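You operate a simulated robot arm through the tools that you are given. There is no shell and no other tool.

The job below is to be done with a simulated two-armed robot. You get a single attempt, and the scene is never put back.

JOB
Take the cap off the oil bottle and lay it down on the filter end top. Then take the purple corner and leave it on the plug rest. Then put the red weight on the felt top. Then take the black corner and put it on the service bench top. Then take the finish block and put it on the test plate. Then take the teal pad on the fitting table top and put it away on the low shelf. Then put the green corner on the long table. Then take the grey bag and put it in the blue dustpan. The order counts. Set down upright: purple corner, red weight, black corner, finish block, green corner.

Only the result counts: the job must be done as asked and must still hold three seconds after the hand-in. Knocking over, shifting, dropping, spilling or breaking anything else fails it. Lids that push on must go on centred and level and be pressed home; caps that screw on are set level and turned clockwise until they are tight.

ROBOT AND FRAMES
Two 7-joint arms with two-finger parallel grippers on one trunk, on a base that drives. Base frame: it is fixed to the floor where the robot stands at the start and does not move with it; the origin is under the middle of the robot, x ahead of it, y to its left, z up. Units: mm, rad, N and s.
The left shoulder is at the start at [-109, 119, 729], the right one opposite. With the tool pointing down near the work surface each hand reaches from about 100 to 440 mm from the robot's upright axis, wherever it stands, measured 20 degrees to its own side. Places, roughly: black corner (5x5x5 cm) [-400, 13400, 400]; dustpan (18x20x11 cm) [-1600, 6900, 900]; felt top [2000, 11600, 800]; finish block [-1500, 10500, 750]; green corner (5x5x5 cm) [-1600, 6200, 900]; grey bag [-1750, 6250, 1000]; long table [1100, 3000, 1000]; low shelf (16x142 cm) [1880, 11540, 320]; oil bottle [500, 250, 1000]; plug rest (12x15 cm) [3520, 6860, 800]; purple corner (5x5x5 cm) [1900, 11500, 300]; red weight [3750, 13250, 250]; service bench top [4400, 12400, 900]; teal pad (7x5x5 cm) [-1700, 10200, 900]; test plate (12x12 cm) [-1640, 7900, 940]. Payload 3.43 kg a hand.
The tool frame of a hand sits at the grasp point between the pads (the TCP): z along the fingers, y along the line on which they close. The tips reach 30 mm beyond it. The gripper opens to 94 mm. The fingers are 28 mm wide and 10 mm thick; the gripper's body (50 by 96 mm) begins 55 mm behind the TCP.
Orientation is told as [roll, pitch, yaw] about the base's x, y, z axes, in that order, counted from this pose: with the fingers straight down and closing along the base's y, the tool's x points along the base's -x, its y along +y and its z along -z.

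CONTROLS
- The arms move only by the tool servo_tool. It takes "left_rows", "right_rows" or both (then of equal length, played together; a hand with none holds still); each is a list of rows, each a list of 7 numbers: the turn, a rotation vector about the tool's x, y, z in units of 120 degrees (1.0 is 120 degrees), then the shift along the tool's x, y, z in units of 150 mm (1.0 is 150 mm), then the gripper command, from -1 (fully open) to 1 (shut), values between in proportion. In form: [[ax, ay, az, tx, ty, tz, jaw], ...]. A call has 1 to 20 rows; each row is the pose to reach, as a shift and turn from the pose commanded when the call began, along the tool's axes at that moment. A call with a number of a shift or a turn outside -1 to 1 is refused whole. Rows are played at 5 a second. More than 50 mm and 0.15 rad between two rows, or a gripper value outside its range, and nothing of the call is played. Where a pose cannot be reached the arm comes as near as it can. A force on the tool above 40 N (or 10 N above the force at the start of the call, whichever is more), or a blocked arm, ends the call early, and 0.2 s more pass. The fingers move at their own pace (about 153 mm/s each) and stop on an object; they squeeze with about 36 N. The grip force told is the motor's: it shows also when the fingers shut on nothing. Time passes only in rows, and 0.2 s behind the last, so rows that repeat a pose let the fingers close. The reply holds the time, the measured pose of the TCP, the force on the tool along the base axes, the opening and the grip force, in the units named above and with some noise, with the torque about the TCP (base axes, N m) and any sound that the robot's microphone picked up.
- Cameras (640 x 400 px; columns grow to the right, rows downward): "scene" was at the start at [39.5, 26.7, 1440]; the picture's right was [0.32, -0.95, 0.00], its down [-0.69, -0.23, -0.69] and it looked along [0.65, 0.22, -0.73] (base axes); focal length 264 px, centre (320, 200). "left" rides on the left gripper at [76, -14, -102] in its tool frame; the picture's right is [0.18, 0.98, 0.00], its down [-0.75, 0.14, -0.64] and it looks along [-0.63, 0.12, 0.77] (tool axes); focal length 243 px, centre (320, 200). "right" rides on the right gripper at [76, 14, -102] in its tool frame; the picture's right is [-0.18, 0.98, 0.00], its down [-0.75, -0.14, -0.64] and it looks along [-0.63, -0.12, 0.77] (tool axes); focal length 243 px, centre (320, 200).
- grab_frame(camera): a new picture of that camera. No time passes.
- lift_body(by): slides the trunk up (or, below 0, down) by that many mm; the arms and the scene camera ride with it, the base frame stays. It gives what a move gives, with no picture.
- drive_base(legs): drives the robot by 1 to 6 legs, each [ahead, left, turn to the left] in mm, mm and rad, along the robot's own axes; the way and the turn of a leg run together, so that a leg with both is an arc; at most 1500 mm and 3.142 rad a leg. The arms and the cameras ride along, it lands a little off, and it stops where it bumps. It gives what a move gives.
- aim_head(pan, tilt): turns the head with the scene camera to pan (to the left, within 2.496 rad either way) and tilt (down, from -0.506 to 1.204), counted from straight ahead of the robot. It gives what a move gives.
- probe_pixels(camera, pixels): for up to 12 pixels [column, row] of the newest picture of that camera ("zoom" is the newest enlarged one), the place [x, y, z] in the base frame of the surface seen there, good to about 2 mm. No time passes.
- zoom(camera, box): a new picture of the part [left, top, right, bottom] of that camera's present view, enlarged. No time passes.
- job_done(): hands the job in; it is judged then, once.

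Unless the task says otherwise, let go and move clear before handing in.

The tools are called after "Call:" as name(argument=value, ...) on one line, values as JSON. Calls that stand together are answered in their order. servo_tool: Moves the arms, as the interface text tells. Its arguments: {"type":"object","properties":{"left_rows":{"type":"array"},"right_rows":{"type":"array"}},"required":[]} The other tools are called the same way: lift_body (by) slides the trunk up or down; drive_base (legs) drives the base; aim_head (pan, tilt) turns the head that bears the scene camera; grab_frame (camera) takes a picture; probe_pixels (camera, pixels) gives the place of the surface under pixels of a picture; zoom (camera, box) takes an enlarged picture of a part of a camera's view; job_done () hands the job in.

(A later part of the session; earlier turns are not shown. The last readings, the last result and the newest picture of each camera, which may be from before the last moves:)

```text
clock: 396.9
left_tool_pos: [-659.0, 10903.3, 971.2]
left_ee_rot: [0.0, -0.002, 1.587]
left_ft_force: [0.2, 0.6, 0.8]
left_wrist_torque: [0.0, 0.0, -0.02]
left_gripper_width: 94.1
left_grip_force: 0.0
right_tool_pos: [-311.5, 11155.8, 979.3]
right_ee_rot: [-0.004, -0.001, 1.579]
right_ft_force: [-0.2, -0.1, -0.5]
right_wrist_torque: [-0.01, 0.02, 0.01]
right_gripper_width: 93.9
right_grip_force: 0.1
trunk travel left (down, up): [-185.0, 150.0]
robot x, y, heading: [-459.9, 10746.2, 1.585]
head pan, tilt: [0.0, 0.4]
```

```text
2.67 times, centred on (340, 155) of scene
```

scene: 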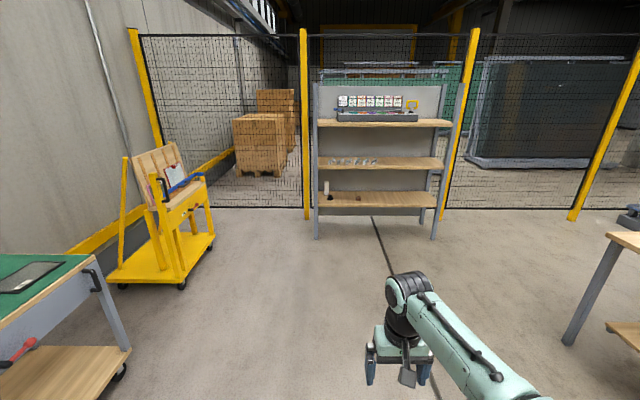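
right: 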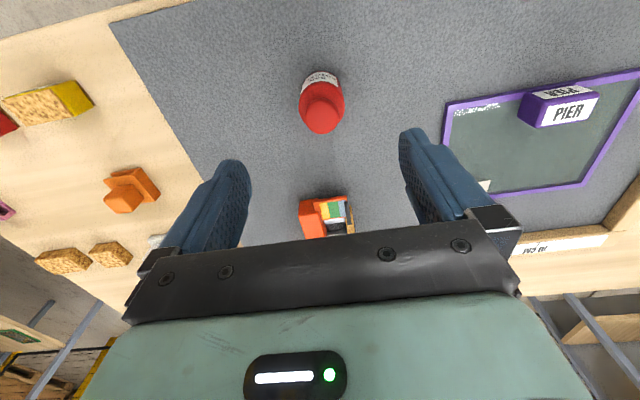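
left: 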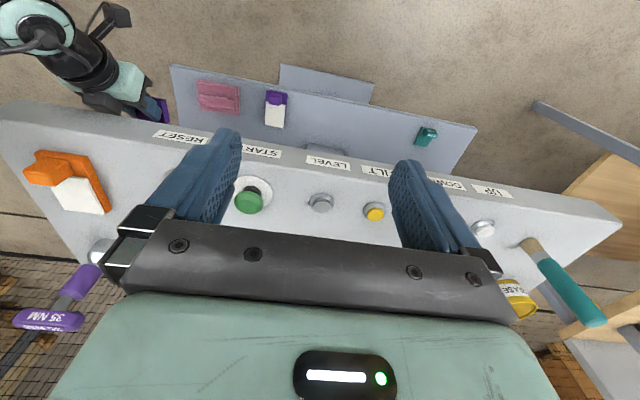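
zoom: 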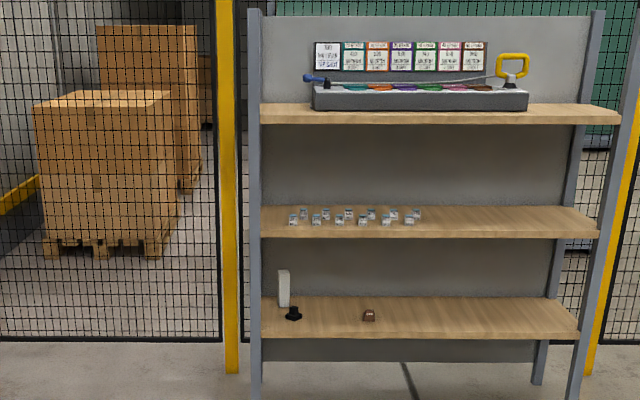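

The black corner is on the rack's bottom shelf at zoom pixel (293,313), beside a white block and a brown piece. I'll drive closer and lower the trunk to look.

Call:
drive_base(legs=[[1450, 0, -0.012]])

Call:
lift_body(by=-180)

Call:
aim_head(pan=0.0, tilt=0.6)

Call:
grab_frame(camera="scene")

Call:
zoom(camera="scene", box=[260, 130, 420, 250])

```text
clock: 404.2
left_tool_pos: [-660.3, 12361.6, 971.2]
left_ee_rot: [-0.001, -0.001, 1.568]
left_ft_force: [0.6, 0.3, -0.1]
left_wrist_torque: [-0.04, 0.02, -0.02]
left_gripper_width: 94.1
left_grip_force: 0.0
right_tool_pos: [-305.7, 12607.8, 978.9]
right_ee_rot: [-0.004, 0.0, 1.556]
right_ft_force: [0.2, 0.3, 0.4]
right_wrist_torque: [-0.01, 0.02, 0.02]
right_gripper_width: 93.9
right_grip_force: 0.1
trunk travel left (down, up): [-185.0, 150.0]
robot x, y, heading: [-462.2, 12198.3, 1.561]
head pan, tilt: [0.0, 0.4]
```

```text
clock: 406.2
left_tool_pos: [-660.3, 12362.3, 791.2]
left_ee_rot: [-0.001, 0.0, 1.567]
left_ft_force: [-0.7, 0.7, 0.4]
left_wrist_torque: [-0.01, 0.0, 0.01]
left_gripper_width: 94.1
left_grip_force: 0.0
right_tool_pos: [-304.9, 12608.1, 799.1]
right_ee_rot: [-0.006, 0.0, 1.556]
right_ft_force: [-0.7, 0.1, 0.2]
right_wrist_torque: [0.0, -0.02, 0.01]
right_gripper_width: 93.9
right_grip_force: 0.2
trunk travel left (down, up): [-5.0, 330.0]
robot x, y, heading: [-459.5, 12200.2, 1.558]
head pan, tilt: [0.0, 0.4]
```

```text
clock: 406.9
left_tool_pos: [-660.4, 12361.4, 791.8]
left_ee_rot: [-0.001, -0.001, 1.568]
left_ft_force: [0.8, -0.3, -0.3]
left_wrist_torque: [-0.01, -0.01, 0.0]
left_gripper_width: 93.8
left_grip_force: 0.1
right_tool_pos: [-304.2, 12606.9, 798.7]
right_ee_rot: [-0.004, 0.0, 1.556]
right_ft_force: [0.1, 0.0, -0.2]
right_wrist_torque: [0.02, 0.04, 0.0]
right_gripper_width: 94.1
right_grip_force: 0.1
trunk travel left (down, up): [-5.0, 330.0]
robot x, y, heading: [-461.9, 12202.2, 1.56]
head pan, tilt: [0.0, 0.6]
```

```text
taken
```

scene: 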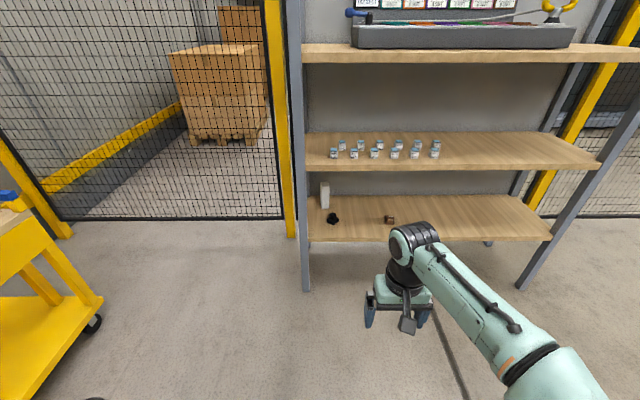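

```text
3.33 times, centred on (340, 190) of scene
```

zoom: 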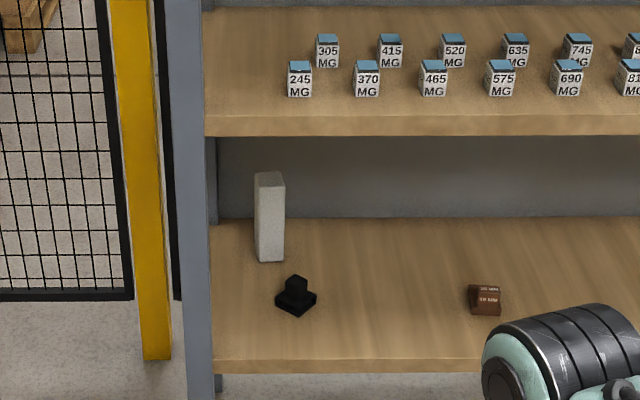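

The black corner sits at zoom pixel (296,298), turned about 40° on the shelf, with a tall white block behind it at (270,215). I'll measure these and the shelf edges.

Call:
probe_pixels(camera="zoom", pixels=[[297, 281], [297, 295], [280, 298], [312, 297], [296, 312], [270, 180], [262, 255], [280, 255], [250, 355], [230, 320], [215, 350], [195, 300]])

Call:
zoom(camera="scene", box=[310, 190, 360, 230])

Call:
probe_pixels(camera="zoom", pixels=[[285, 220], [285, 260], [300, 300], [210, 300], [350, 300], [285, 350], [240, 290], [320, 270], [60, 300], [400, 350]])

```text
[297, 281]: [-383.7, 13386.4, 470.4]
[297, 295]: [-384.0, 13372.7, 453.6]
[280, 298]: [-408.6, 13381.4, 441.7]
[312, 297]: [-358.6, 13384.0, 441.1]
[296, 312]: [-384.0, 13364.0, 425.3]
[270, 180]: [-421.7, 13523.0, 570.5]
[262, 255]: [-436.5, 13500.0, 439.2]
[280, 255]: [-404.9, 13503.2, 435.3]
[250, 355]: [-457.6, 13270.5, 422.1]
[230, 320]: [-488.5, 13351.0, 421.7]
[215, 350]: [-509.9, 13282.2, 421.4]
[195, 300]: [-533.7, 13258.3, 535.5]
```

```text
10.00 times, centred on (335, 210) of scene
```

zoom: 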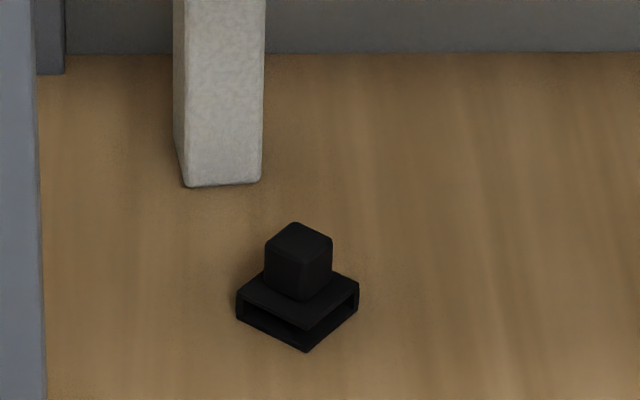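

```text
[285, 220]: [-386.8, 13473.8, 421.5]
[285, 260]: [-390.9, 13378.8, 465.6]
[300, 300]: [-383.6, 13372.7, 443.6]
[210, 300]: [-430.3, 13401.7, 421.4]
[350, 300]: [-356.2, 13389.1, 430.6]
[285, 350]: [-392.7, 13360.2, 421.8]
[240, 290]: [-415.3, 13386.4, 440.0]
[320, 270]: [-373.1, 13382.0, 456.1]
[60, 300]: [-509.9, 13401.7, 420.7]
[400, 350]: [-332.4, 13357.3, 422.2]
```

The black corner's knob is centred near (-386,13391) on a shelf at z=421.5, turned about 51°. The right hand should therefore point about 51° left of straight ahead, which I'll split between turning the robot and yawing the wrist. I'll pitch, yaw and lower the hand first, while clear.

Call:
servo_tool(right_rows=[[-0.01145, -0.06178, -0.02765, 0.067, 0.033, 0.167, -1], [-0.0229, -0.12357, -0.05529, 0.133, 0.067, 0.333, -1], [-0.03436, -0.18535, -0.08294, 0.2, 0.1, 0.5, -1], [-0.04581, -0.24713, -0.11059, 0.267, 0.133, 0.667, -1], [-0.05726, -0.30892, -0.13823, 0.333, 0.167, 0.833, -1], [-0.06871, -0.3707, -0.16588, 0.4, 0.2, 1.0, -1], [-0.06871, -0.3707, -0.16588, 0.4, 0.2, 1.0, -1]])

Call:
servo_tool(right_rows=[[0, 0, 0, 0.12, 0, 0.12, -1], [0, 0, 0, 0.24, 0, 0.24, -1], [0, 0, 0, 0.35, 0, 0.35, -1], [0, 0, 0, 0.35, 0, 0.35, -1]])

Call:
grab_frame(camera="scene")

```text
clock: 408.5
left_tool_pos: [-659.3, 12361.1, 792.2]
left_ee_rot: [-0.001, -0.002, 1.567]
left_ft_force: [-0.1, 0.2, 1.0]
left_wrist_torque: [-0.01, 0.0, -0.01]
left_gripper_width: 93.9
left_grip_force: 0.1
right_tool_pos: [-333.3, 12545.0, 647.6]
right_ee_rot: [0.03, -0.771, 1.866]
right_ft_force: [-1.6, 1.3, 1.3]
right_wrist_torque: [-0.08, -0.11, 0.02]
right_gripper_width: 93.8
right_grip_force: 0.2
right hand out of reach, approached as far as the arm can: row 6
trunk travel left (down, up): [-5.0, 330.0]
robot x, y, heading: [-464.6, 12197.9, 1.565]
head pan, tilt: [0.0, 0.6]
```

```text
clock: 409.5
left_tool_pos: [-658.9, 12361.6, 792.4]
left_ee_rot: [0.0, -0.002, 1.567]
left_ft_force: [0.0, -0.4, 0.5]
left_wrist_torque: [-0.05, 0.01, 0.03]
left_gripper_width: 93.6
left_grip_force: 0.0
right_tool_pos: [-334.7, 12547.6, 575.3]
right_ee_rot: [-0.005, -0.784, 1.928]
right_ft_force: [-0.9, -0.4, 0.6]
right_wrist_torque: [0.01, -0.03, 0.0]
right_gripper_width: 94.1
right_grip_force: 0.1
right hand out of reach, approached as far as the arm can: row 1
trunk travel left (down, up): [-5.0, 330.0]
robot x, y, heading: [-463.3, 12203.0, 1.562]
head pan, tilt: [0.0, 0.6]
```

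```text
taken
```

scene: 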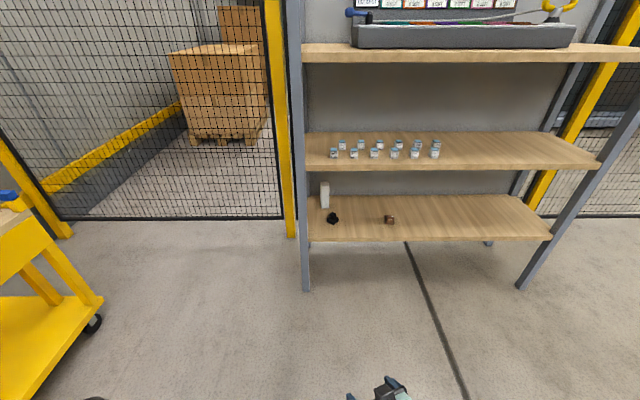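

The hand is set: pitch -0.784, yaw 21° left of the robot's heading, z≈575. I'll drive to a standoff and turn the robot left by 0.53 rad.

Call:
drive_base(legs=[[575, -315, 0], [0, 0, 0.534]])

Call:
aim_head(pan=0.0, tilt=0.8)

Call:
grab_frame(camera="scene")

Call:
grab_frame(camera="right")

```text
clock: 414.7
left_tool_pos: [-399.5, 12820.1, 791.6]
left_ee_rot: [0.001, -0.001, 2.101]
left_ft_force: [0.0, 0.4, 0.0]
left_wrist_torque: [0.03, 0.02, -0.01]
left_gripper_width: 93.9
left_grip_force: 0.1
right_tool_pos: [-212.3, 13145.9, 575.3]
right_ee_rot: [-0.006, -0.784, 2.461]
right_ft_force: [0.0, -0.6, -0.4]
right_wrist_torque: [-0.01, 0.01, 0.0]
right_gripper_width: 93.8
right_grip_force: 0.0
trunk travel left (down, up): [-5.0, 330.0]
robot x, y, heading: [-148.1, 12781.0, 2.092]
head pan, tilt: [0.0, 0.6]
```

```text
clock: 415.4
left_tool_pos: [-398.9, 12819.8, 791.4]
left_ee_rot: [0.0, -0.002, 2.101]
left_ft_force: [0.5, -0.4, 0.7]
left_wrist_torque: [0.01, 0.02, -0.03]
left_gripper_width: 94.0
left_grip_force: 0.1
right_tool_pos: [-212.4, 13144.8, 575.5]
right_ee_rot: [-0.005, -0.783, 2.463]
right_ft_force: [0.9, -0.5, 0.3]
right_wrist_torque: [-0.03, 0.01, -0.02]
right_gripper_width: 93.9
right_grip_force: 0.2
trunk travel left (down, up): [-5.0, 330.0]
robot x, y, heading: [-147.0, 12778.0, 2.097]
head pan, tilt: [0.0, 0.799]
```

```text
taken
```

scene: 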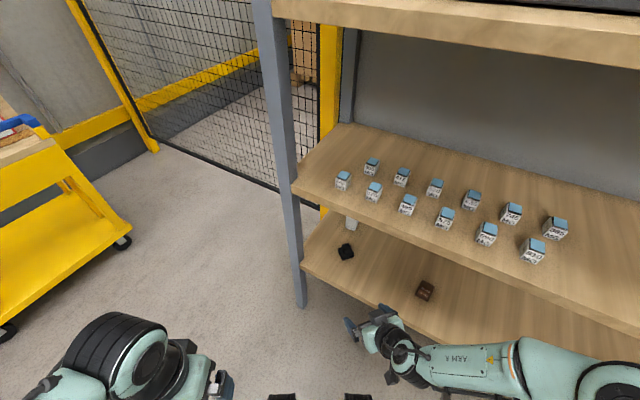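

```text
taken
```

right: 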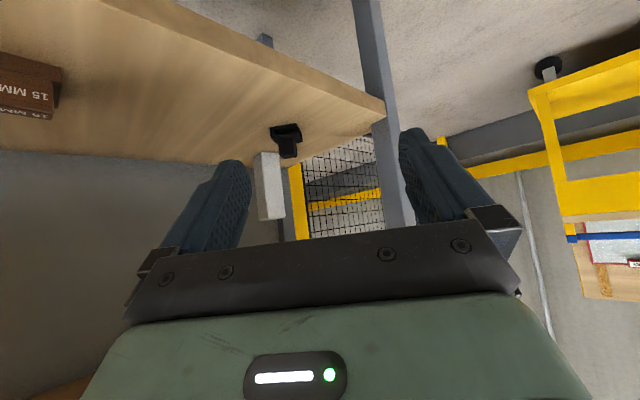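

The black corner is at (287,138) in the right view. I'll zoom in to measure its orientation precisely.

Call:
zoom(camera="right", box=[262, 115, 312, 165])

Call:
zoom(camera="scene", box=[325, 230, 365, 270])

Call:
probe_pixels(camera="right", pixels=[[272, 130], [299, 125], [301, 133], [276, 137], [283, 148], [294, 148], [288, 155], [270, 128], [298, 140], [278, 144]])

```text
8.00 times, centred on (287, 140) of right
```

zoom: 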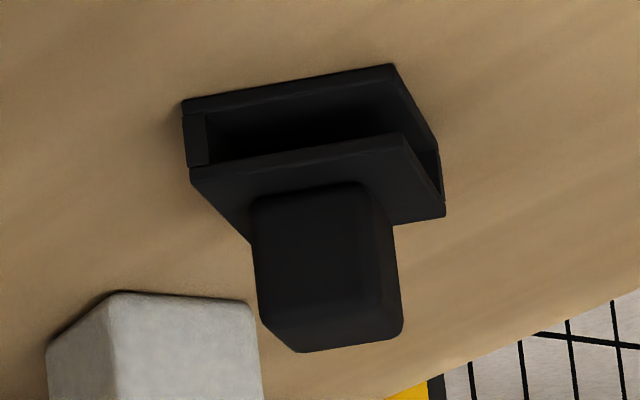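

```text
10.00 times, centred on (345, 250) of scene
```

zoom: 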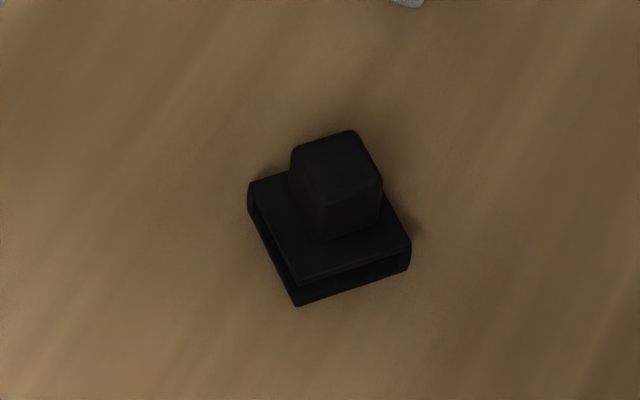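

```text
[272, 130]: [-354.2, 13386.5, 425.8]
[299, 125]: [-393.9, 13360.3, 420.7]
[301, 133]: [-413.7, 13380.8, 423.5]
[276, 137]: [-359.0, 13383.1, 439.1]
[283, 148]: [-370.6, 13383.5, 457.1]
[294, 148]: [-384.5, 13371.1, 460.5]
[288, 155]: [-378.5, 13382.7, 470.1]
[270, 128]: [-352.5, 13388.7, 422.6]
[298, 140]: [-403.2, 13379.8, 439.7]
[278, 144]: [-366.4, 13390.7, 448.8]
```

Two probes of the knob's front face suggest its faces run at about 42°, but the baseline is short. I'll probe more points along the plate's edges from the right camera.

Call:
zoom(camera="right", box=[262, 115, 312, 165])

Call:
probe_pixels(camera="zoom", pixels=[[192, 112], [250, 100], [310, 88], [385, 74], [200, 178], [260, 168], [330, 156], [395, 144], [434, 205], [245, 232], [275, 250], [375, 240]])

Call:
zoom(camera="scene", box=[325, 230, 365, 270])

Call:
probe_pixels(camera="zoom", pixels=[[300, 160], [350, 140], [375, 180], [325, 205], [258, 190], [300, 272], [400, 245], [355, 262], [278, 235], [380, 210], [300, 298], [405, 265]])

```text
8.00 times, centred on (287, 140) of right
```

zoom: 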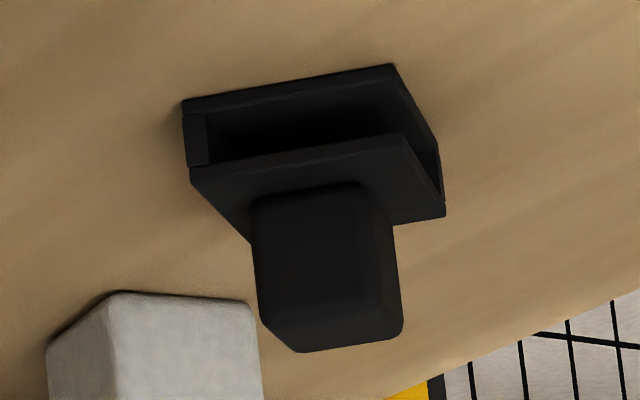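

```text
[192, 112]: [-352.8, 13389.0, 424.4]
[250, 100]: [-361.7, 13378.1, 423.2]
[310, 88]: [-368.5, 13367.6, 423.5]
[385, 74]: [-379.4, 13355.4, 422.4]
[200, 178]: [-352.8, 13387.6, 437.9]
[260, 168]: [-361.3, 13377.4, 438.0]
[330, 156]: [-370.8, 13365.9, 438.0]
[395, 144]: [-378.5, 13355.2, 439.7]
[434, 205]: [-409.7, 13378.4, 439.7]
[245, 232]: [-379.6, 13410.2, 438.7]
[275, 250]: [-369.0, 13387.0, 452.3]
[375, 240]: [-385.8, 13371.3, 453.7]
```

```text
10.00 times, centred on (345, 250) of scene
```

zoom: 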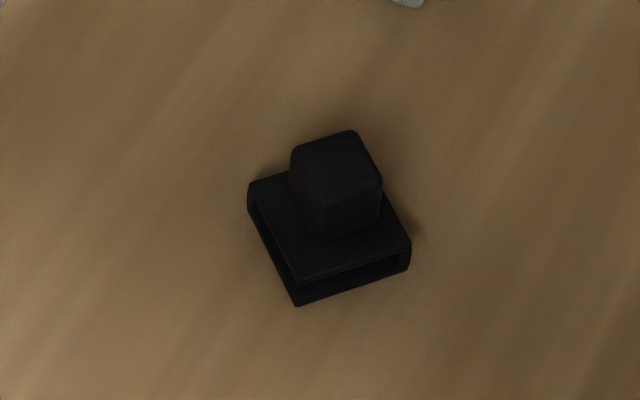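

```text
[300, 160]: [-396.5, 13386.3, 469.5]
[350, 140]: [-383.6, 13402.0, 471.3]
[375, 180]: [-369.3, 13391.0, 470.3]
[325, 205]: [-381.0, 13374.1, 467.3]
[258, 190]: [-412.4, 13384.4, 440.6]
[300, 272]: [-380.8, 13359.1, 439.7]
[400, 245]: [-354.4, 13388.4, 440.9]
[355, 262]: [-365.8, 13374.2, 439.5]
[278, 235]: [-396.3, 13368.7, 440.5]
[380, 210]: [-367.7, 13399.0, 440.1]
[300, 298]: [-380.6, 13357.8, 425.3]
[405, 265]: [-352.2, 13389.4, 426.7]
```

The longer baselines give the edges at about 50.5°, so the hand's present yaw (141°) is already square to the knob, which is centred near (-382.5,13386). I'll check the forearm's height against the shelves before driving in.

Call:
probe_pixels(camera="scene", pixels=[[450, 350], [500, 352], [540, 355], [600, 370], [620, 385], [385, 335], [400, 360], [440, 340], [330, 265], [540, 300], [425, 290], [640, 340]])

```text
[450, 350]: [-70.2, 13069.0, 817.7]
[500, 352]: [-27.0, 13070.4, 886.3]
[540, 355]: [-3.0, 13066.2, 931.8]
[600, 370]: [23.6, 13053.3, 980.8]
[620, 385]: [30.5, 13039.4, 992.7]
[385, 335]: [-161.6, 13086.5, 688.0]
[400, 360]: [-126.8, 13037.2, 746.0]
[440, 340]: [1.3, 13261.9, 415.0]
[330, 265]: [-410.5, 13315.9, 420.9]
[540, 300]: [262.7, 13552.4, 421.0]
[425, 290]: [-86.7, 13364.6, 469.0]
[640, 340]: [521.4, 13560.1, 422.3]
```

The forearm, rising from (-160,13087,688) to (30,13040,993), would hit the middle shelf if I drove in like this. I'll back off, face the robot along the knob's own direction, and approach with the arm stretched farther so the forearm stays lower.

Call:
drive_base(legs=[[-246, -313, 0], [0, 0, 0.358]])

Call:
servo_tool(right_rows=[[0.0206, 0, 0.0206, -0.11, -0.06, 0.11, -1], [0.0412, 0, 0.0412, -0.22, -0.119, 0.22, -1], [0.0618, 0, 0.0618, -0.33, -0.179, 0.33, -1], [0.0824, 0, 0.0824, -0.44, -0.239, 0.44, -1], [0.103, 0, 0.103, -0.55, -0.298, 0.55, -1], [0.1236, 0, 0.1236, -0.66, -0.358, 0.66, -1], [0.1236, 0, 0.1236, -0.66, -0.358, 0.66, -1]])

Call:
servo_tool(right_rows=[[0, 0, 0, -0.165, 0, 0.165, -1], [0, 0, 0, -0.33, 0, 0.33, -1], [0, 0, 0, -0.495, 0, 0.495, -1], [0, 0, 0, -0.66, 0, 0.66, -1], [0, 0, 0, -0.66, 0, 0.66, -1]])

Call:
aim_head(pan=-0.1, tilt=0.8)

Call:
grab_frame(camera="scene")

Call:
grab_frame(camera="right")

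```text
clock: 419.9
left_tool_pos: [1.1, 12676.9, 791.3]
left_ee_rot: [0.002, -0.001, 2.45]
left_ft_force: [-0.1, -0.5, 0.3]
left_wrist_torque: [-0.02, -0.01, 0.03]
left_gripper_width: 94.0
left_grip_force: 0.1
right_tool_pos: [64.4, 13045.7, 575.7]
right_ee_rot: [-0.005, -0.783, 2.811]
right_ft_force: [0.7, 1.0, -0.2]
right_wrist_torque: [0.0, -0.04, -0.01]
right_gripper_width: 93.8
right_grip_force: 0.1
trunk travel left (down, up): [-5.0, 330.0]
robot x, y, heading: [251.8, 12725.7, 2.444]
head pan, tilt: [0.0, 0.799]
```

```text
clock: 421.5
left_tool_pos: [1.6, 12676.8, 792.1]
left_ee_rot: [-0.001, -0.001, 2.449]
left_ft_force: [0.0, -0.8, 1.1]
left_wrist_torque: [0.0, -0.02, 0.02]
left_gripper_width: 93.8
left_grip_force: 0.0
right_tool_pos: [-49.7, 13143.1, 574.8]
right_ee_rot: [-0.006, -0.784, 2.444]
right_ft_force: [0.6, 0.4, -0.4]
right_wrist_torque: [-0.02, 0.0, 0.02]
right_gripper_width: 94.1
right_grip_force: 0.1
trunk travel left (down, up): [-5.0, 330.0]
robot x, y, heading: [249.6, 12727.9, 2.443]
head pan, tilt: [0.0, 0.799]
```

```text
clock: 422.7
left_tool_pos: [1.6, 12677.0, 791.1]
left_ee_rot: [0.0, -0.001, 2.45]
left_ft_force: [-0.2, 0.7, -0.3]
left_wrist_torque: [0.02, 0.02, -0.02]
left_gripper_width: 94.3
left_grip_force: 0.1
right_tool_pos: [-155.5, 13232.8, 575.0]
right_ee_rot: [-0.004, -0.785, 2.445]
right_ft_force: [-0.2, 0.8, -0.3]
right_wrist_torque: [0.01, 0.03, -0.02]
right_gripper_width: 94.1
right_grip_force: 0.0
trunk travel left (down, up): [-5.0, 330.0]
robot x, y, heading: [251.7, 12726.3, 2.448]
head pan, tilt: [0.0, 0.799]
```

```text
clock: 423.3
left_tool_pos: [1.7, 12677.2, 790.6]
left_ee_rot: [0.001, -0.002, 2.45]
left_ft_force: [-0.2, 0.1, 0.5]
left_wrist_torque: [0.0, -0.03, 0.01]
left_gripper_width: 93.9
left_grip_force: 0.1
right_tool_pos: [-158.5, 13232.6, 574.5]
right_ee_rot: [-0.004, -0.784, 2.444]
right_ft_force: [0.0, 0.3, -0.1]
right_wrist_torque: [0.0, -0.02, 0.0]
right_gripper_width: 93.8
right_grip_force: 0.1
trunk travel left (down, up): [-5.0, 330.0]
robot x, y, heading: [252.1, 12726.3, 2.445]
head pan, tilt: [-0.099, 0.799]
```

```text
taken
```

scene: 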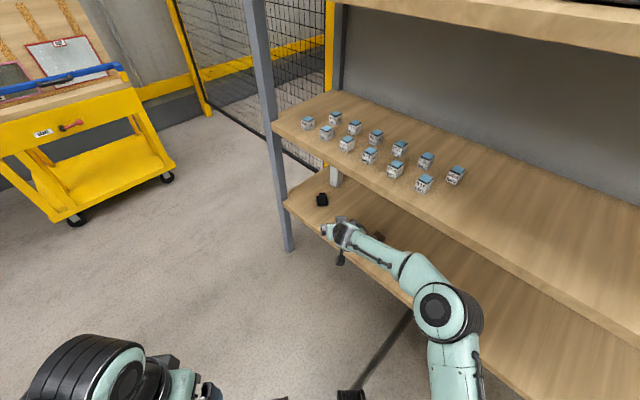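

```text
taken
```

right: 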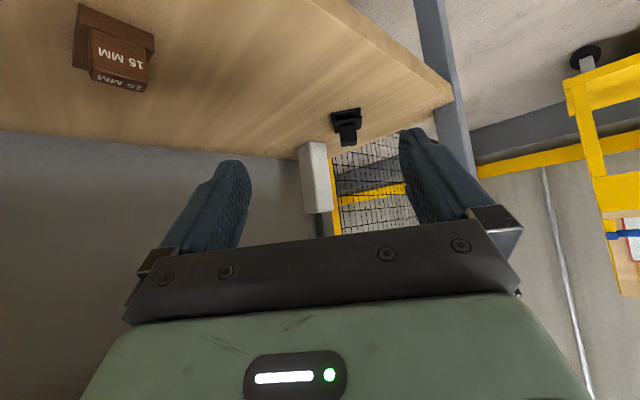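

The arm is stretched with the hand at (-158,13233,575). I'll measure the elbow at (440,305) and forearm at (375,250) against the middle shelf's front edge.

Call:
probe_pixels(camera="scene", pixels=[[440, 305], [440, 285], [415, 268], [395, 255], [370, 245], [348, 232], [470, 310], [455, 370], [420, 205], [370, 172], [322, 200], [380, 262]])

Call:
probe_pixels(camera="right", pixels=[[337, 118], [358, 115], [345, 140], [350, 128], [125, 60], [310, 180]])

```text
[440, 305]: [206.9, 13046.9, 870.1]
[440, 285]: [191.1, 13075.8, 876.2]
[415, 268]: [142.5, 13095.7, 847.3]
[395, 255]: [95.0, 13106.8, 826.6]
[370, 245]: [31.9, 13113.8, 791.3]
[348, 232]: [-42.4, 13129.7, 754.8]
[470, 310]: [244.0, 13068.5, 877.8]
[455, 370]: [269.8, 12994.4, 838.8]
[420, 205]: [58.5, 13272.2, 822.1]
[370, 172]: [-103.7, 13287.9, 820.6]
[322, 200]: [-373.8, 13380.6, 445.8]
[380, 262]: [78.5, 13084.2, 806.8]
```

```text
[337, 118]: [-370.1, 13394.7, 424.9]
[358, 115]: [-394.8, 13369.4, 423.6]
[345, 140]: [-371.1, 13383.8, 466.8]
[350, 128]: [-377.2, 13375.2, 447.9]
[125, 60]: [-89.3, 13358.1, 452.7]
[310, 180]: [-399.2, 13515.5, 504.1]
```

With the robot facing 140°, the forearm would run along the middle shelf (z≈785-821) and touch it. Facing the rack squarely with the hand yawed 50° left lets the forearm leave the shelf quickly. I'll back up, yaw and draw in the hand, and turn to heading 90°.

Call:
drive_base(legs=[[-300, 0, 0]])

Call:
servo_tool(right_rows=[[-0.0425, 0, -0.0425, 0.128, 0.122, -0.128, -1], [-0.085, 0, -0.085, 0.256, 0.244, -0.256, -1], [-0.1275, 0, -0.1275, 0.384, 0.366, -0.384, -1], [-0.17, 0, -0.17, 0.512, 0.487, -0.512, -1], [-0.2125, 0, -0.2125, 0.64, 0.609, -0.64, -1], [-0.255, 0, -0.255, 0.768, 0.731, -0.768, -1], [-0.2975, 0, -0.2975, 0.896, 0.853, -0.896, -1], [-0.2975, 0, -0.2975, 0.896, 0.853, -0.896, -1]])

Call:
drive_base(legs=[[0, 0, -0.874]])

Call:
aim_head(pan=0.2, tilt=0.8)

Call:
grab_frame(camera="scene")

```text
clock: 425.4
left_tool_pos: [230.2, 12484.7, 791.2]
left_ee_rot: [-0.001, -0.001, 2.449]
left_ft_force: [-0.3, 0.1, -0.3]
left_wrist_torque: [0.01, 0.03, -0.01]
left_gripper_width: 94.1
left_grip_force: 0.1
right_tool_pos: [74.1, 13040.7, 575.2]
right_ee_rot: [-0.005, -0.787, 2.442]
right_ft_force: [0.0, 0.3, -0.2]
right_wrist_torque: [0.03, -0.01, 0.01]
right_gripper_width: 93.7
right_grip_force: 0.2
trunk travel left (down, up): [-5.0, 330.0]
robot x, y, heading: [480.1, 12535.7, 2.443]
head pan, tilt: [-0.099, 0.799]
```

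```text
clock: 427.2
left_tool_pos: [230.4, 12485.9, 790.8]
left_ee_rot: [0.001, -0.001, 2.449]
left_ft_force: [1.1, 0.3, 0.7]
left_wrist_torque: [0.01, 0.02, -0.01]
left_gripper_width: 94.0
left_grip_force: 0.2
right_tool_pos: [136.6, 12821.0, 575.4]
right_ee_rot: [-0.006, -0.783, -2.96]
right_ft_force: [0.6, -0.9, -0.9]
right_wrist_torque: [0.02, -0.02, 0.0]
right_gripper_width: 94.1
right_grip_force: 0.1
trunk travel left (down, up): [-5.0, 330.0]
robot x, y, heading: [480.1, 12532.7, 2.443]
head pan, tilt: [-0.099, 0.799]
```

```text
clock: 429.9
left_tool_pos: [285.3, 12697.3, 791.9]
left_ee_rot: [0.0, 0.0, 1.557]
left_ft_force: [-0.4, -0.4, -0.1]
left_wrist_torque: [-0.05, -0.01, 0.0]
left_gripper_width: 94.1
left_grip_force: 0.1
right_tool_pos: [486.8, 12980.9, 575.3]
right_ee_rot: [-0.005, -0.783, 2.429]
right_ft_force: [-0.3, 0.7, 1.4]
right_wrist_torque: [-0.03, 0.04, 0.02]
right_gripper_width: 93.8
right_grip_force: 0.0
trunk travel left (down, up): [-5.0, 330.0]
robot x, y, heading: [478.6, 12537.0, 1.553]
head pan, tilt: [-0.099, 0.799]
```

```text
clock: 430.7
left_tool_pos: [284.1, 12698.4, 790.4]
left_ee_rot: [0.0, 0.0, 1.557]
left_ft_force: [-0.3, -0.7, 0.0]
left_wrist_torque: [-0.01, 0.01, -0.01]
left_gripper_width: 93.9
left_grip_force: 0.2
right_tool_pos: [487.3, 12981.8, 575.1]
right_ee_rot: [-0.006, -0.783, 2.43]
right_ft_force: [0.0, 0.3, 0.1]
right_wrist_torque: [0.01, 0.01, 0.0]
right_gripper_width: 94.0
right_grip_force: 0.0
trunk travel left (down, up): [-5.0, 330.0]
robot x, y, heading: [482.5, 12536.0, 1.557]
head pan, tilt: [0.201, 0.799]
```

```text
taken
```

scene: 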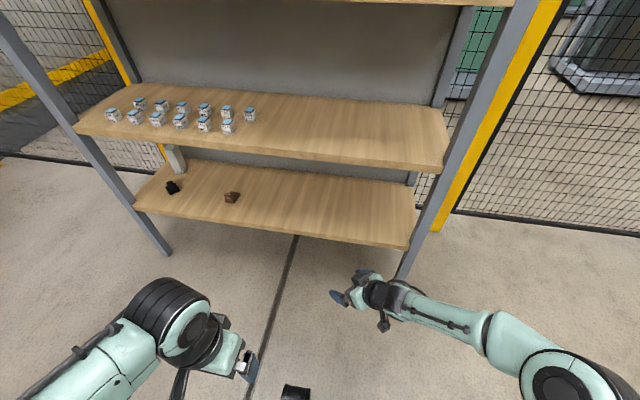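

The hand is at forward 446 with yaw 139°, and the elbow is now off to the right. I'll extend it to the pre-grasp offset, then strafe left to line up with the black corner.

Call:
servo_tool(right_rows=[[0, 0, 0, -0.004, -0.145, 0.058, -1], [0, 0, 0, -0.008, -0.29, 0.116, -1], [0, 0, 0, -0.012, -0.436, 0.175, -1], [0, 0, 0, -0.016, -0.581, 0.233, -1], [0, 0, 0, -0.016, -0.581, 0.233, -1]])

Call:
drive_base(legs=[[0, 830, 0.015]])

Call:
aim_head(pan=-0.1, tilt=0.85)

Call:
grab_frame(camera="scene")

Call:
grab_frame(camera="right")

```text
clock: 431.9
left_tool_pos: [284.4, 12698.7, 792.6]
left_ee_rot: [0.001, -0.002, 1.557]
left_ft_force: [0.3, -0.3, -0.3]
left_wrist_torque: [0.0, 0.01, 0.02]
left_gripper_width: 94.1
left_grip_force: 0.1
right_tool_pos: [524.4, 13064.4, 551.3]
right_ee_rot: [-0.004, -0.782, 2.429]
right_ft_force: [-1.3, 0.6, 0.2]
right_wrist_torque: [0.03, -0.01, 0.03]
right_gripper_width: 93.7
right_grip_force: 0.0
trunk travel left (down, up): [-5.0, 330.0]
robot x, y, heading: [479.7, 12530.5, 1.551]
head pan, tilt: [0.201, 0.799]
```

```text
clock: 439.5
left_tool_pos: [-545.8, 12711.3, 791.5]
left_ee_rot: [0.001, 0.0, 1.56]
left_ft_force: [0.4, 0.0, -0.8]
left_wrist_torque: [-0.02, 0.01, -0.02]
left_gripper_width: 93.9
left_grip_force: 0.1
right_tool_pos: [-307.0, 13079.2, 552.6]
right_ee_rot: [-0.004, -0.784, 2.433]
right_ft_force: [-0.6, 0.5, -0.8]
right_wrist_torque: [0.01, 0.02, 0.0]
right_gripper_width: 94.1
right_grip_force: 0.1
trunk travel left (down, up): [-5.0, 330.0]
robot x, y, heading: [-349.8, 12548.5, 1.559]
head pan, tilt: [0.201, 0.799]
```

```text
clock: 440.3
left_tool_pos: [-544.2, 12710.4, 791.4]
left_ee_rot: [0.0, 0.001, 1.561]
left_ft_force: [0.8, -0.5, 0.0]
left_wrist_torque: [0.01, -0.03, 0.0]
left_gripper_width: 93.7
left_grip_force: 0.0
right_tool_pos: [-307.0, 13079.4, 552.3]
right_ee_rot: [-0.007, -0.785, 2.432]
right_ft_force: [-0.3, 0.6, -0.1]
right_wrist_torque: [0.0, 0.0, 0.0]
right_gripper_width: 94.0
right_grip_force: 0.0
trunk travel left (down, up): [-5.0, 330.0]
robot x, y, heading: [-348.4, 12550.0, 1.553]
head pan, tilt: [-0.099, 0.85]
```

```text
taken
```

scene: 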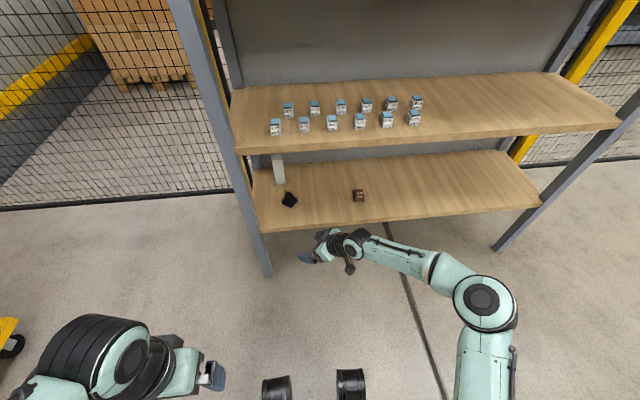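

```text
taken
```

right: 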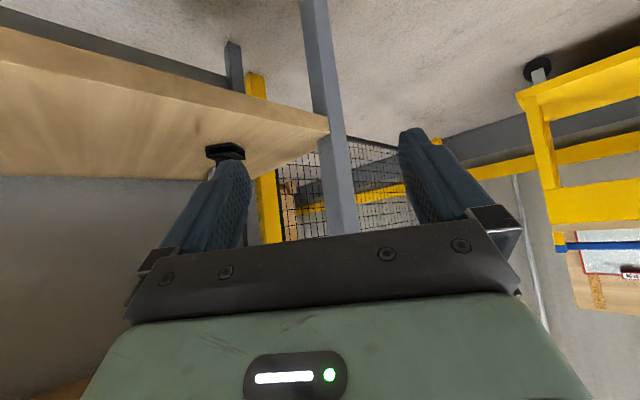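

The hand is aligned at (-307,13079). I'll probe the forearm and elbow to check shelf clearance after a 245 mm advance.

Call:
probe_pixels(camera="scene", pixels=[[482, 300], [480, 280], [460, 270], [435, 265], [410, 258], [385, 248], [365, 242], [350, 240], [430, 135], [330, 150], [455, 285], [400, 270]])

```text
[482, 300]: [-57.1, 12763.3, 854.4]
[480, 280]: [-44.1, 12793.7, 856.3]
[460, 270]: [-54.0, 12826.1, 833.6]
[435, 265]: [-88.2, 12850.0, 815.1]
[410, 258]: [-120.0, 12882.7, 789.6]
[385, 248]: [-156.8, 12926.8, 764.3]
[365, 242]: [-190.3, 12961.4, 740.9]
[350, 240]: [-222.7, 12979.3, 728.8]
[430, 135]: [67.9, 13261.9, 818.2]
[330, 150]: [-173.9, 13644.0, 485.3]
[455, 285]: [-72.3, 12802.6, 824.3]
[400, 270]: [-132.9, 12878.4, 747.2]
```

After advancing, the forearm's top will be at z≈730 where it passes the shelf edge (y≈13262, z≥785), which is clear. I'll drive ahead 246 mm.

Call:
drive_base(legs=[[246, 0, 0.012]])

Call:
grab_frame(camera="right")

Call:
grab_frame(camera="scene")

```text
clock: 442.1
left_tool_pos: [-544.7, 12953.1, 790.1]
left_ee_rot: [0.001, 0.0, 1.573]
left_ft_force: [0.6, 0.9, 0.5]
left_wrist_torque: [0.01, 0.02, -0.02]
left_gripper_width: 94.1
left_grip_force: 0.1
right_tool_pos: [-309.6, 13324.2, 551.0]
right_ee_rot: [-0.005, -0.781, 2.444]
right_ft_force: [0.0, -0.2, 0.8]
right_wrist_torque: [-0.01, -0.03, 0.02]
right_gripper_width: 94.0
right_grip_force: 0.0
trunk travel left (down, up): [-5.0, 330.0]
robot x, y, heading: [-350.2, 12792.1, 1.568]
head pan, tilt: [-0.099, 0.85]
```

```text
taken
```

right: 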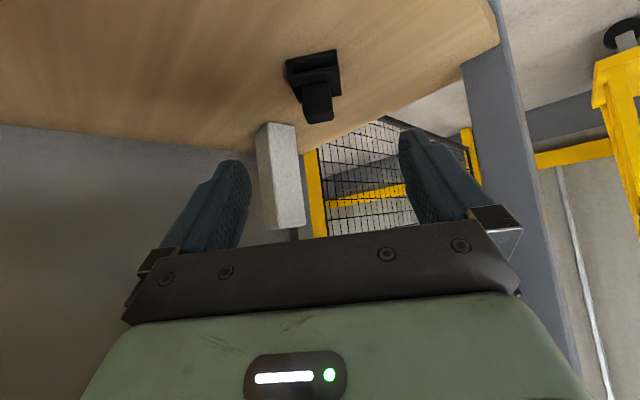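

```text
taken
```

scene: 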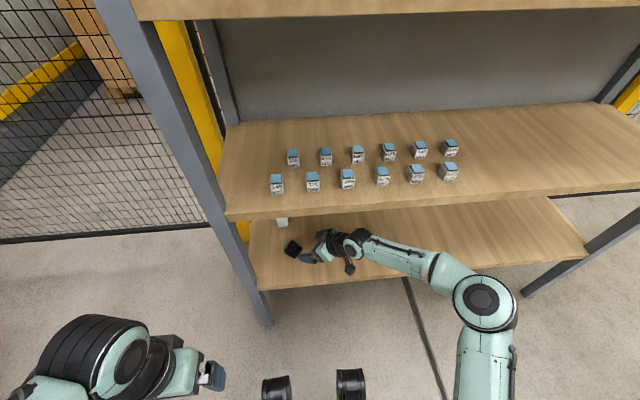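

The hand is under the middle shelf with the black corner ahead at (315,85). I'll re-measure it from this closer view.

Call:
zoom(camera="right", box=[275, 40, 355, 130])

Call:
probe_pixels(camera="zoom", pixels=[[150, 120], [320, 70], [170, 190], [300, 150], [390, 130], [260, 330], [330, 320], [290, 270], [250, 260], [340, 250], [300, 360], [420, 230]])

```text
4.44 times, centred on (315, 85) of right
```

zoom: 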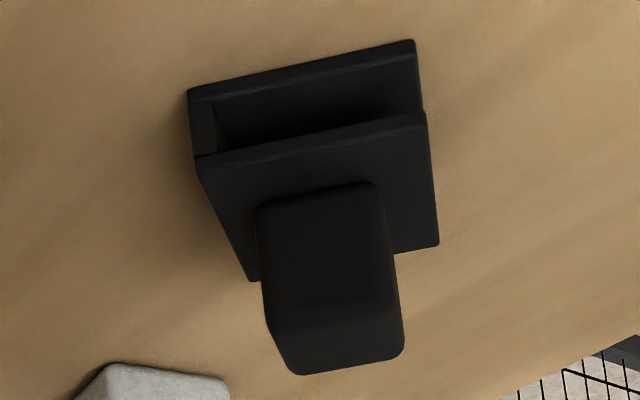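

```text
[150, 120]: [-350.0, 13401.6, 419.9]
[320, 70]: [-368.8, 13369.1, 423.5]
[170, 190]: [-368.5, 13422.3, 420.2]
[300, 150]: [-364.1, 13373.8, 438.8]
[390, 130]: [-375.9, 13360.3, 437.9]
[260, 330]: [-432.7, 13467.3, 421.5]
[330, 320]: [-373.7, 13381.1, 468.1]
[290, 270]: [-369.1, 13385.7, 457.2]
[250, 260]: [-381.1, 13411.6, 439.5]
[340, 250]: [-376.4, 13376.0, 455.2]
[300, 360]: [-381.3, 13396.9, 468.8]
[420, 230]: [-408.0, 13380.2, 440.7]
```

I'll probe the plate's front edge ends and the knob's corners for an accurate centre.

Call:
probe_pixels(camera="zoom", pixels=[[208, 168], [418, 122], [196, 96], [408, 48], [432, 240], [252, 275], [268, 300], [385, 285], [275, 335], [398, 330], [295, 368], [395, 352]])

```text
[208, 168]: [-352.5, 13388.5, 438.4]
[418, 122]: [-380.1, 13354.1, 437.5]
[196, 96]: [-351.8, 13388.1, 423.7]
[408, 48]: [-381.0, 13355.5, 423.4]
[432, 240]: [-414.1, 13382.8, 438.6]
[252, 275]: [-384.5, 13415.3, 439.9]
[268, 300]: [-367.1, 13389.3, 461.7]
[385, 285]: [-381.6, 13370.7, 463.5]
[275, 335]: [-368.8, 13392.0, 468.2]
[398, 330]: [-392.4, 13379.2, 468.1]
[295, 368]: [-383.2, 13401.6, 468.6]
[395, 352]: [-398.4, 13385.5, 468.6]
```

The plate's edges average 50°, square to the hand, and the knob centre is about (-384,13388.5). I'll advance 75 mm along the tool axis first, then check alignment.

Call:
servo_tool(right_rows=[[0, 0, 0, -0.003, -0.003, 0.15, -1], [0, 0, 0, -0.006, -0.005, 0.3, -1], [0, 0, 0, -0.01, -0.01, 0.45, -1], [0, 0, 0, -0.01, -0.01, 0.5, -1], [0, 0, 0, -0.01, -0.01, 0.5, -1]])

Call:
grab_frame(camera="right")

Call:
probe_pixels(camera="right", pixels=[[305, 150], [338, 150], [322, 157], [322, 140], [322, 120], [302, 120], [340, 118], [320, 165]])

```text
clock: 443.3
left_tool_pos: [-544.7, 12952.3, 791.0]
left_ee_rot: [0.001, -0.002, 1.572]
left_ft_force: [-0.1, -0.6, -0.2]
left_wrist_torque: [0.02, -0.01, 0.0]
left_gripper_width: 94.1
left_grip_force: 0.1
right_tool_pos: [-350.4, 13359.6, 498.6]
right_ee_rot: [-0.005, -0.783, 2.445]
right_ft_force: [0.9, -0.3, -0.6]
right_wrist_torque: [0.05, -0.01, 0.0]
right_gripper_width: 94.5
right_grip_force: 0.0
trunk travel left (down, up): [-5.0, 330.0]
robot x, y, heading: [-348.2, 12794.6, 1.571]
head pan, tilt: [-0.099, 0.85]
```

```text
taken
```

right: 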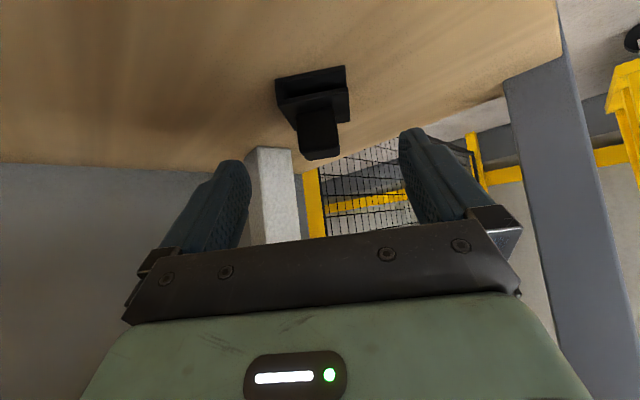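

```text
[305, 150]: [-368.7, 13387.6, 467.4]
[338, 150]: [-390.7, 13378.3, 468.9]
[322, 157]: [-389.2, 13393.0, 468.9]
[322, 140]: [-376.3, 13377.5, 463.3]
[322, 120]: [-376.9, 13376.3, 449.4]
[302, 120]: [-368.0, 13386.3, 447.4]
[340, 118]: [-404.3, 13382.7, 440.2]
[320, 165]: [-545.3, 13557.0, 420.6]
```

The knob is centred at column 320 between the fingers. I'll make the last 37 mm and close on it.

Call:
servo_tool(right_rows=[[0, 0, 0, -0.003, 0, 0.1, -1], [0, 0, 0, -0.006, 0, 0.19, -1], [0, 0, 0, -0.008, 0, 0.243, -1], [0, 0, 0, -0.008, 0, 0.243, -0.5], [0, 0, 0, -0.008, 0, 0.243, 0], [0, 0, 0, -0.008, 0, 0.243, 0.4], [0, 0, 0, -0.008, 0, 0.243, 1], [0, 0, 0, -0.008, 0, 0.243, 1]])

Call:
grab_frame(camera="right")

```text
clock: 445.1
left_tool_pos: [-543.7, 12952.7, 791.0]
left_ee_rot: [0.001, 0.001, 1.572]
left_ft_force: [-0.7, 0.3, -1.0]
left_wrist_torque: [0.02, 0.0, 0.0]
left_gripper_width: 94.2
left_grip_force: 0.0
right_tool_pos: [-369.2, 13375.1, 473.9]
right_ee_rot: [-0.006, -0.784, 2.443]
right_ft_force: [0.0, -0.4, 0.4]
right_wrist_torque: [-0.01, 0.03, 0.0]
right_gripper_width: 26.4
right_grip_force: 36.2
trunk travel left (down, up): [-5.0, 330.0]
robot x, y, heading: [-346.9, 12791.4, 1.569]
head pan, tilt: [-0.099, 0.85]
```

```text
taken
```

right: 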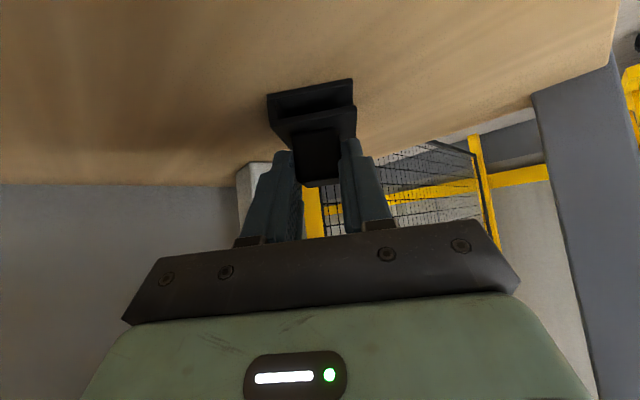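

Gripped at 26.4 mm. I'll lift it 45 mm and back the base straight out from the rack.

Call:
servo_tool(right_rows=[[0, 0, 0, -0.05, 0, -0.05, 1], [0, 0, 0, -0.11, 0, -0.11, 1], [0, 0, 0, -0.17, 0, -0.17, 1], [0, 0, 0, -0.21, 0, -0.21, 1]])

Call:
drive_base(legs=[[-500, 0, 0]])

Call:
grab_frame(camera="scene")

Call:
grab_frame(camera="right")

```text
clock: 446.1
left_tool_pos: [-545.1, 12952.1, 791.5]
left_ee_rot: [0.0, -0.002, 1.572]
left_ft_force: [-0.3, -0.6, 0.3]
left_wrist_torque: [0.0, -0.03, -0.02]
left_gripper_width: 94.1
left_grip_force: 0.1
right_tool_pos: [-369.8, 13375.9, 519.0]
right_ee_rot: [-0.005, -0.781, 2.444]
right_ft_force: [-0.2, 0.3, -0.3]
right_wrist_torque: [0.02, -0.02, 0.02]
right_gripper_width: 26.5
right_grip_force: 36.2
trunk travel left (down, up): [-5.0, 330.0]
robot x, y, heading: [-343.6, 12789.4, 1.565]
head pan, tilt: [-0.099, 0.85]
```

```text
clock: 449.0
left_tool_pos: [-544.4, 12457.9, 790.4]
left_ee_rot: [0.0, -0.002, 1.585]
left_ft_force: [0.3, 0.4, 0.0]
left_wrist_torque: [-0.02, 0.02, 0.02]
left_gripper_width: 94.0
left_grip_force: 0.1
right_tool_pos: [-378.3, 12881.8, 519.5]
right_ee_rot: [-0.005, -0.783, 2.458]
right_ft_force: [0.7, -1.0, 0.3]
right_wrist_torque: [0.02, -0.02, -0.04]
right_gripper_width: 26.8
right_grip_force: 35.9
trunk travel left (down, up): [-5.0, 330.0]
robot x, y, heading: [-345.4, 12299.6, 1.574]
head pan, tilt: [-0.099, 0.85]
```

```text
taken
```

scene: 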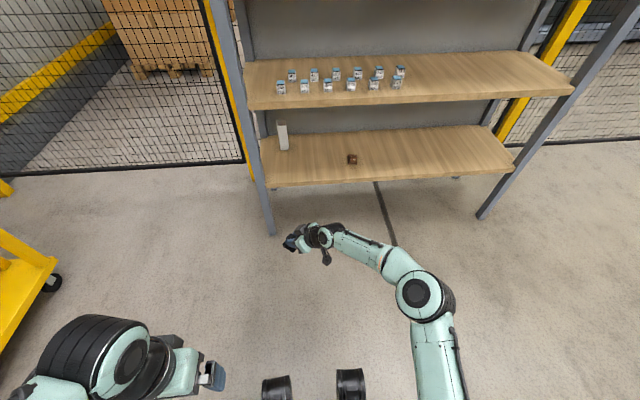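

```text
taken
```

right: 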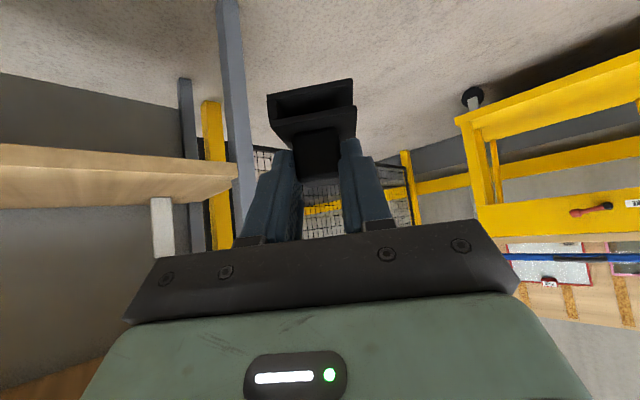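

The black corner is out and the rack's other items are untouched. I'll bring the hand back to a compact pose straight ahead of the robot for travelling.

Call:
servo_tool(right_rows=[[0.0372, 0, 0.0372, 0.1175, 0.027, -0.1175, 1], [0.0744, 0, 0.0744, 0.235, 0.055, -0.235, 1], [0.1116, 0, 0.1116, 0.3525, 0.082, -0.3525, 1], [0.1488, 0, 0.1488, 0.47, 0.109, -0.47, 1], [0.1859, 0, 0.1859, 0.5875, 0.136, -0.5875, 1], [0.2231, 0, 0.2231, 0.705, 0.164, -0.705, 1], [0.2603, 0, 0.2603, 0.8225, 0.191, -0.8225, 1], [0.2975, 0, 0.2975, 0.94, 0.218, -0.94, 1], [0.2975, 0, 0.2975, 0.94, 0.218, -0.94, 1]])

Call:
lift_body(by=300)

Call:
aim_head(pan=-1.3, tilt=0.4)

Call:
grab_frame(camera="scene")

```text
clock: 451.0
left_tool_pos: [-545.7, 12456.3, 791.2]
left_ee_rot: [0.001, -0.002, 1.585]
left_ft_force: [0.4, 0.1, 0.5]
left_wrist_torque: [0.01, 0.02, -0.01]
left_gripper_width: 94.0
left_grip_force: 0.0
right_tool_pos: [-244.1, 12729.6, 518.7]
right_ee_rot: [-0.004, -0.786, 1.577]
right_ft_force: [0.9, -0.3, 0.0]
right_wrist_torque: [-0.01, 0.0, 0.0]
right_gripper_width: 26.7
right_grip_force: 36.3
trunk travel left (down, up): [-5.0, 330.0]
robot x, y, heading: [-346.1, 12303.4, 1.579]
head pan, tilt: [-0.099, 0.85]
```

```text
clock: 454.0
left_tool_pos: [-545.4, 12455.9, 1091.1]
left_ee_rot: [-0.002, 0.002, 1.583]
left_ft_force: [-0.6, 0.2, -0.3]
left_wrist_torque: [0.01, 0.0, 0.0]
left_gripper_width: 94.0
left_grip_force: 0.0
right_tool_pos: [-244.1, 12730.2, 819.4]
right_ee_rot: [-0.005, -0.787, 1.58]
right_ft_force: [-0.8, -0.2, -0.6]
right_wrist_torque: [0.01, 0.03, -0.03]
right_gripper_width: 26.5
right_grip_force: 36.1
trunk travel left (down, up): [-305.0, 30.0]
robot x, y, heading: [-346.7, 12296.0, 1.581]
head pan, tilt: [-0.099, 0.85]
```

```text
clock: 455.4
left_tool_pos: [-545.1, 12457.3, 1091.7]
left_ee_rot: [0.001, 0.001, 1.585]
left_ft_force: [-0.3, 1.1, -0.2]
left_wrist_torque: [-0.01, 0.01, 0.02]
left_gripper_width: 94.0
left_grip_force: 0.0
right_tool_pos: [-244.5, 12730.8, 820.8]
right_ee_rot: [-0.005, -0.786, 1.577]
right_ft_force: [-0.1, -0.1, 0.3]
right_wrist_torque: [0.0, -0.01, 0.0]
right_gripper_width: 26.4
right_grip_force: 35.9
trunk travel left (down, up): [-305.0, 30.0]
robot x, y, heading: [-344.8, 12296.4, 1.581]
head pan, tilt: [-1.3, 0.4]
```

```text
taken
```

scene: 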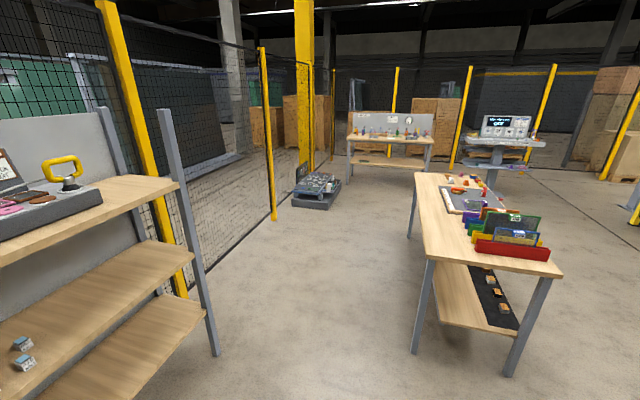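

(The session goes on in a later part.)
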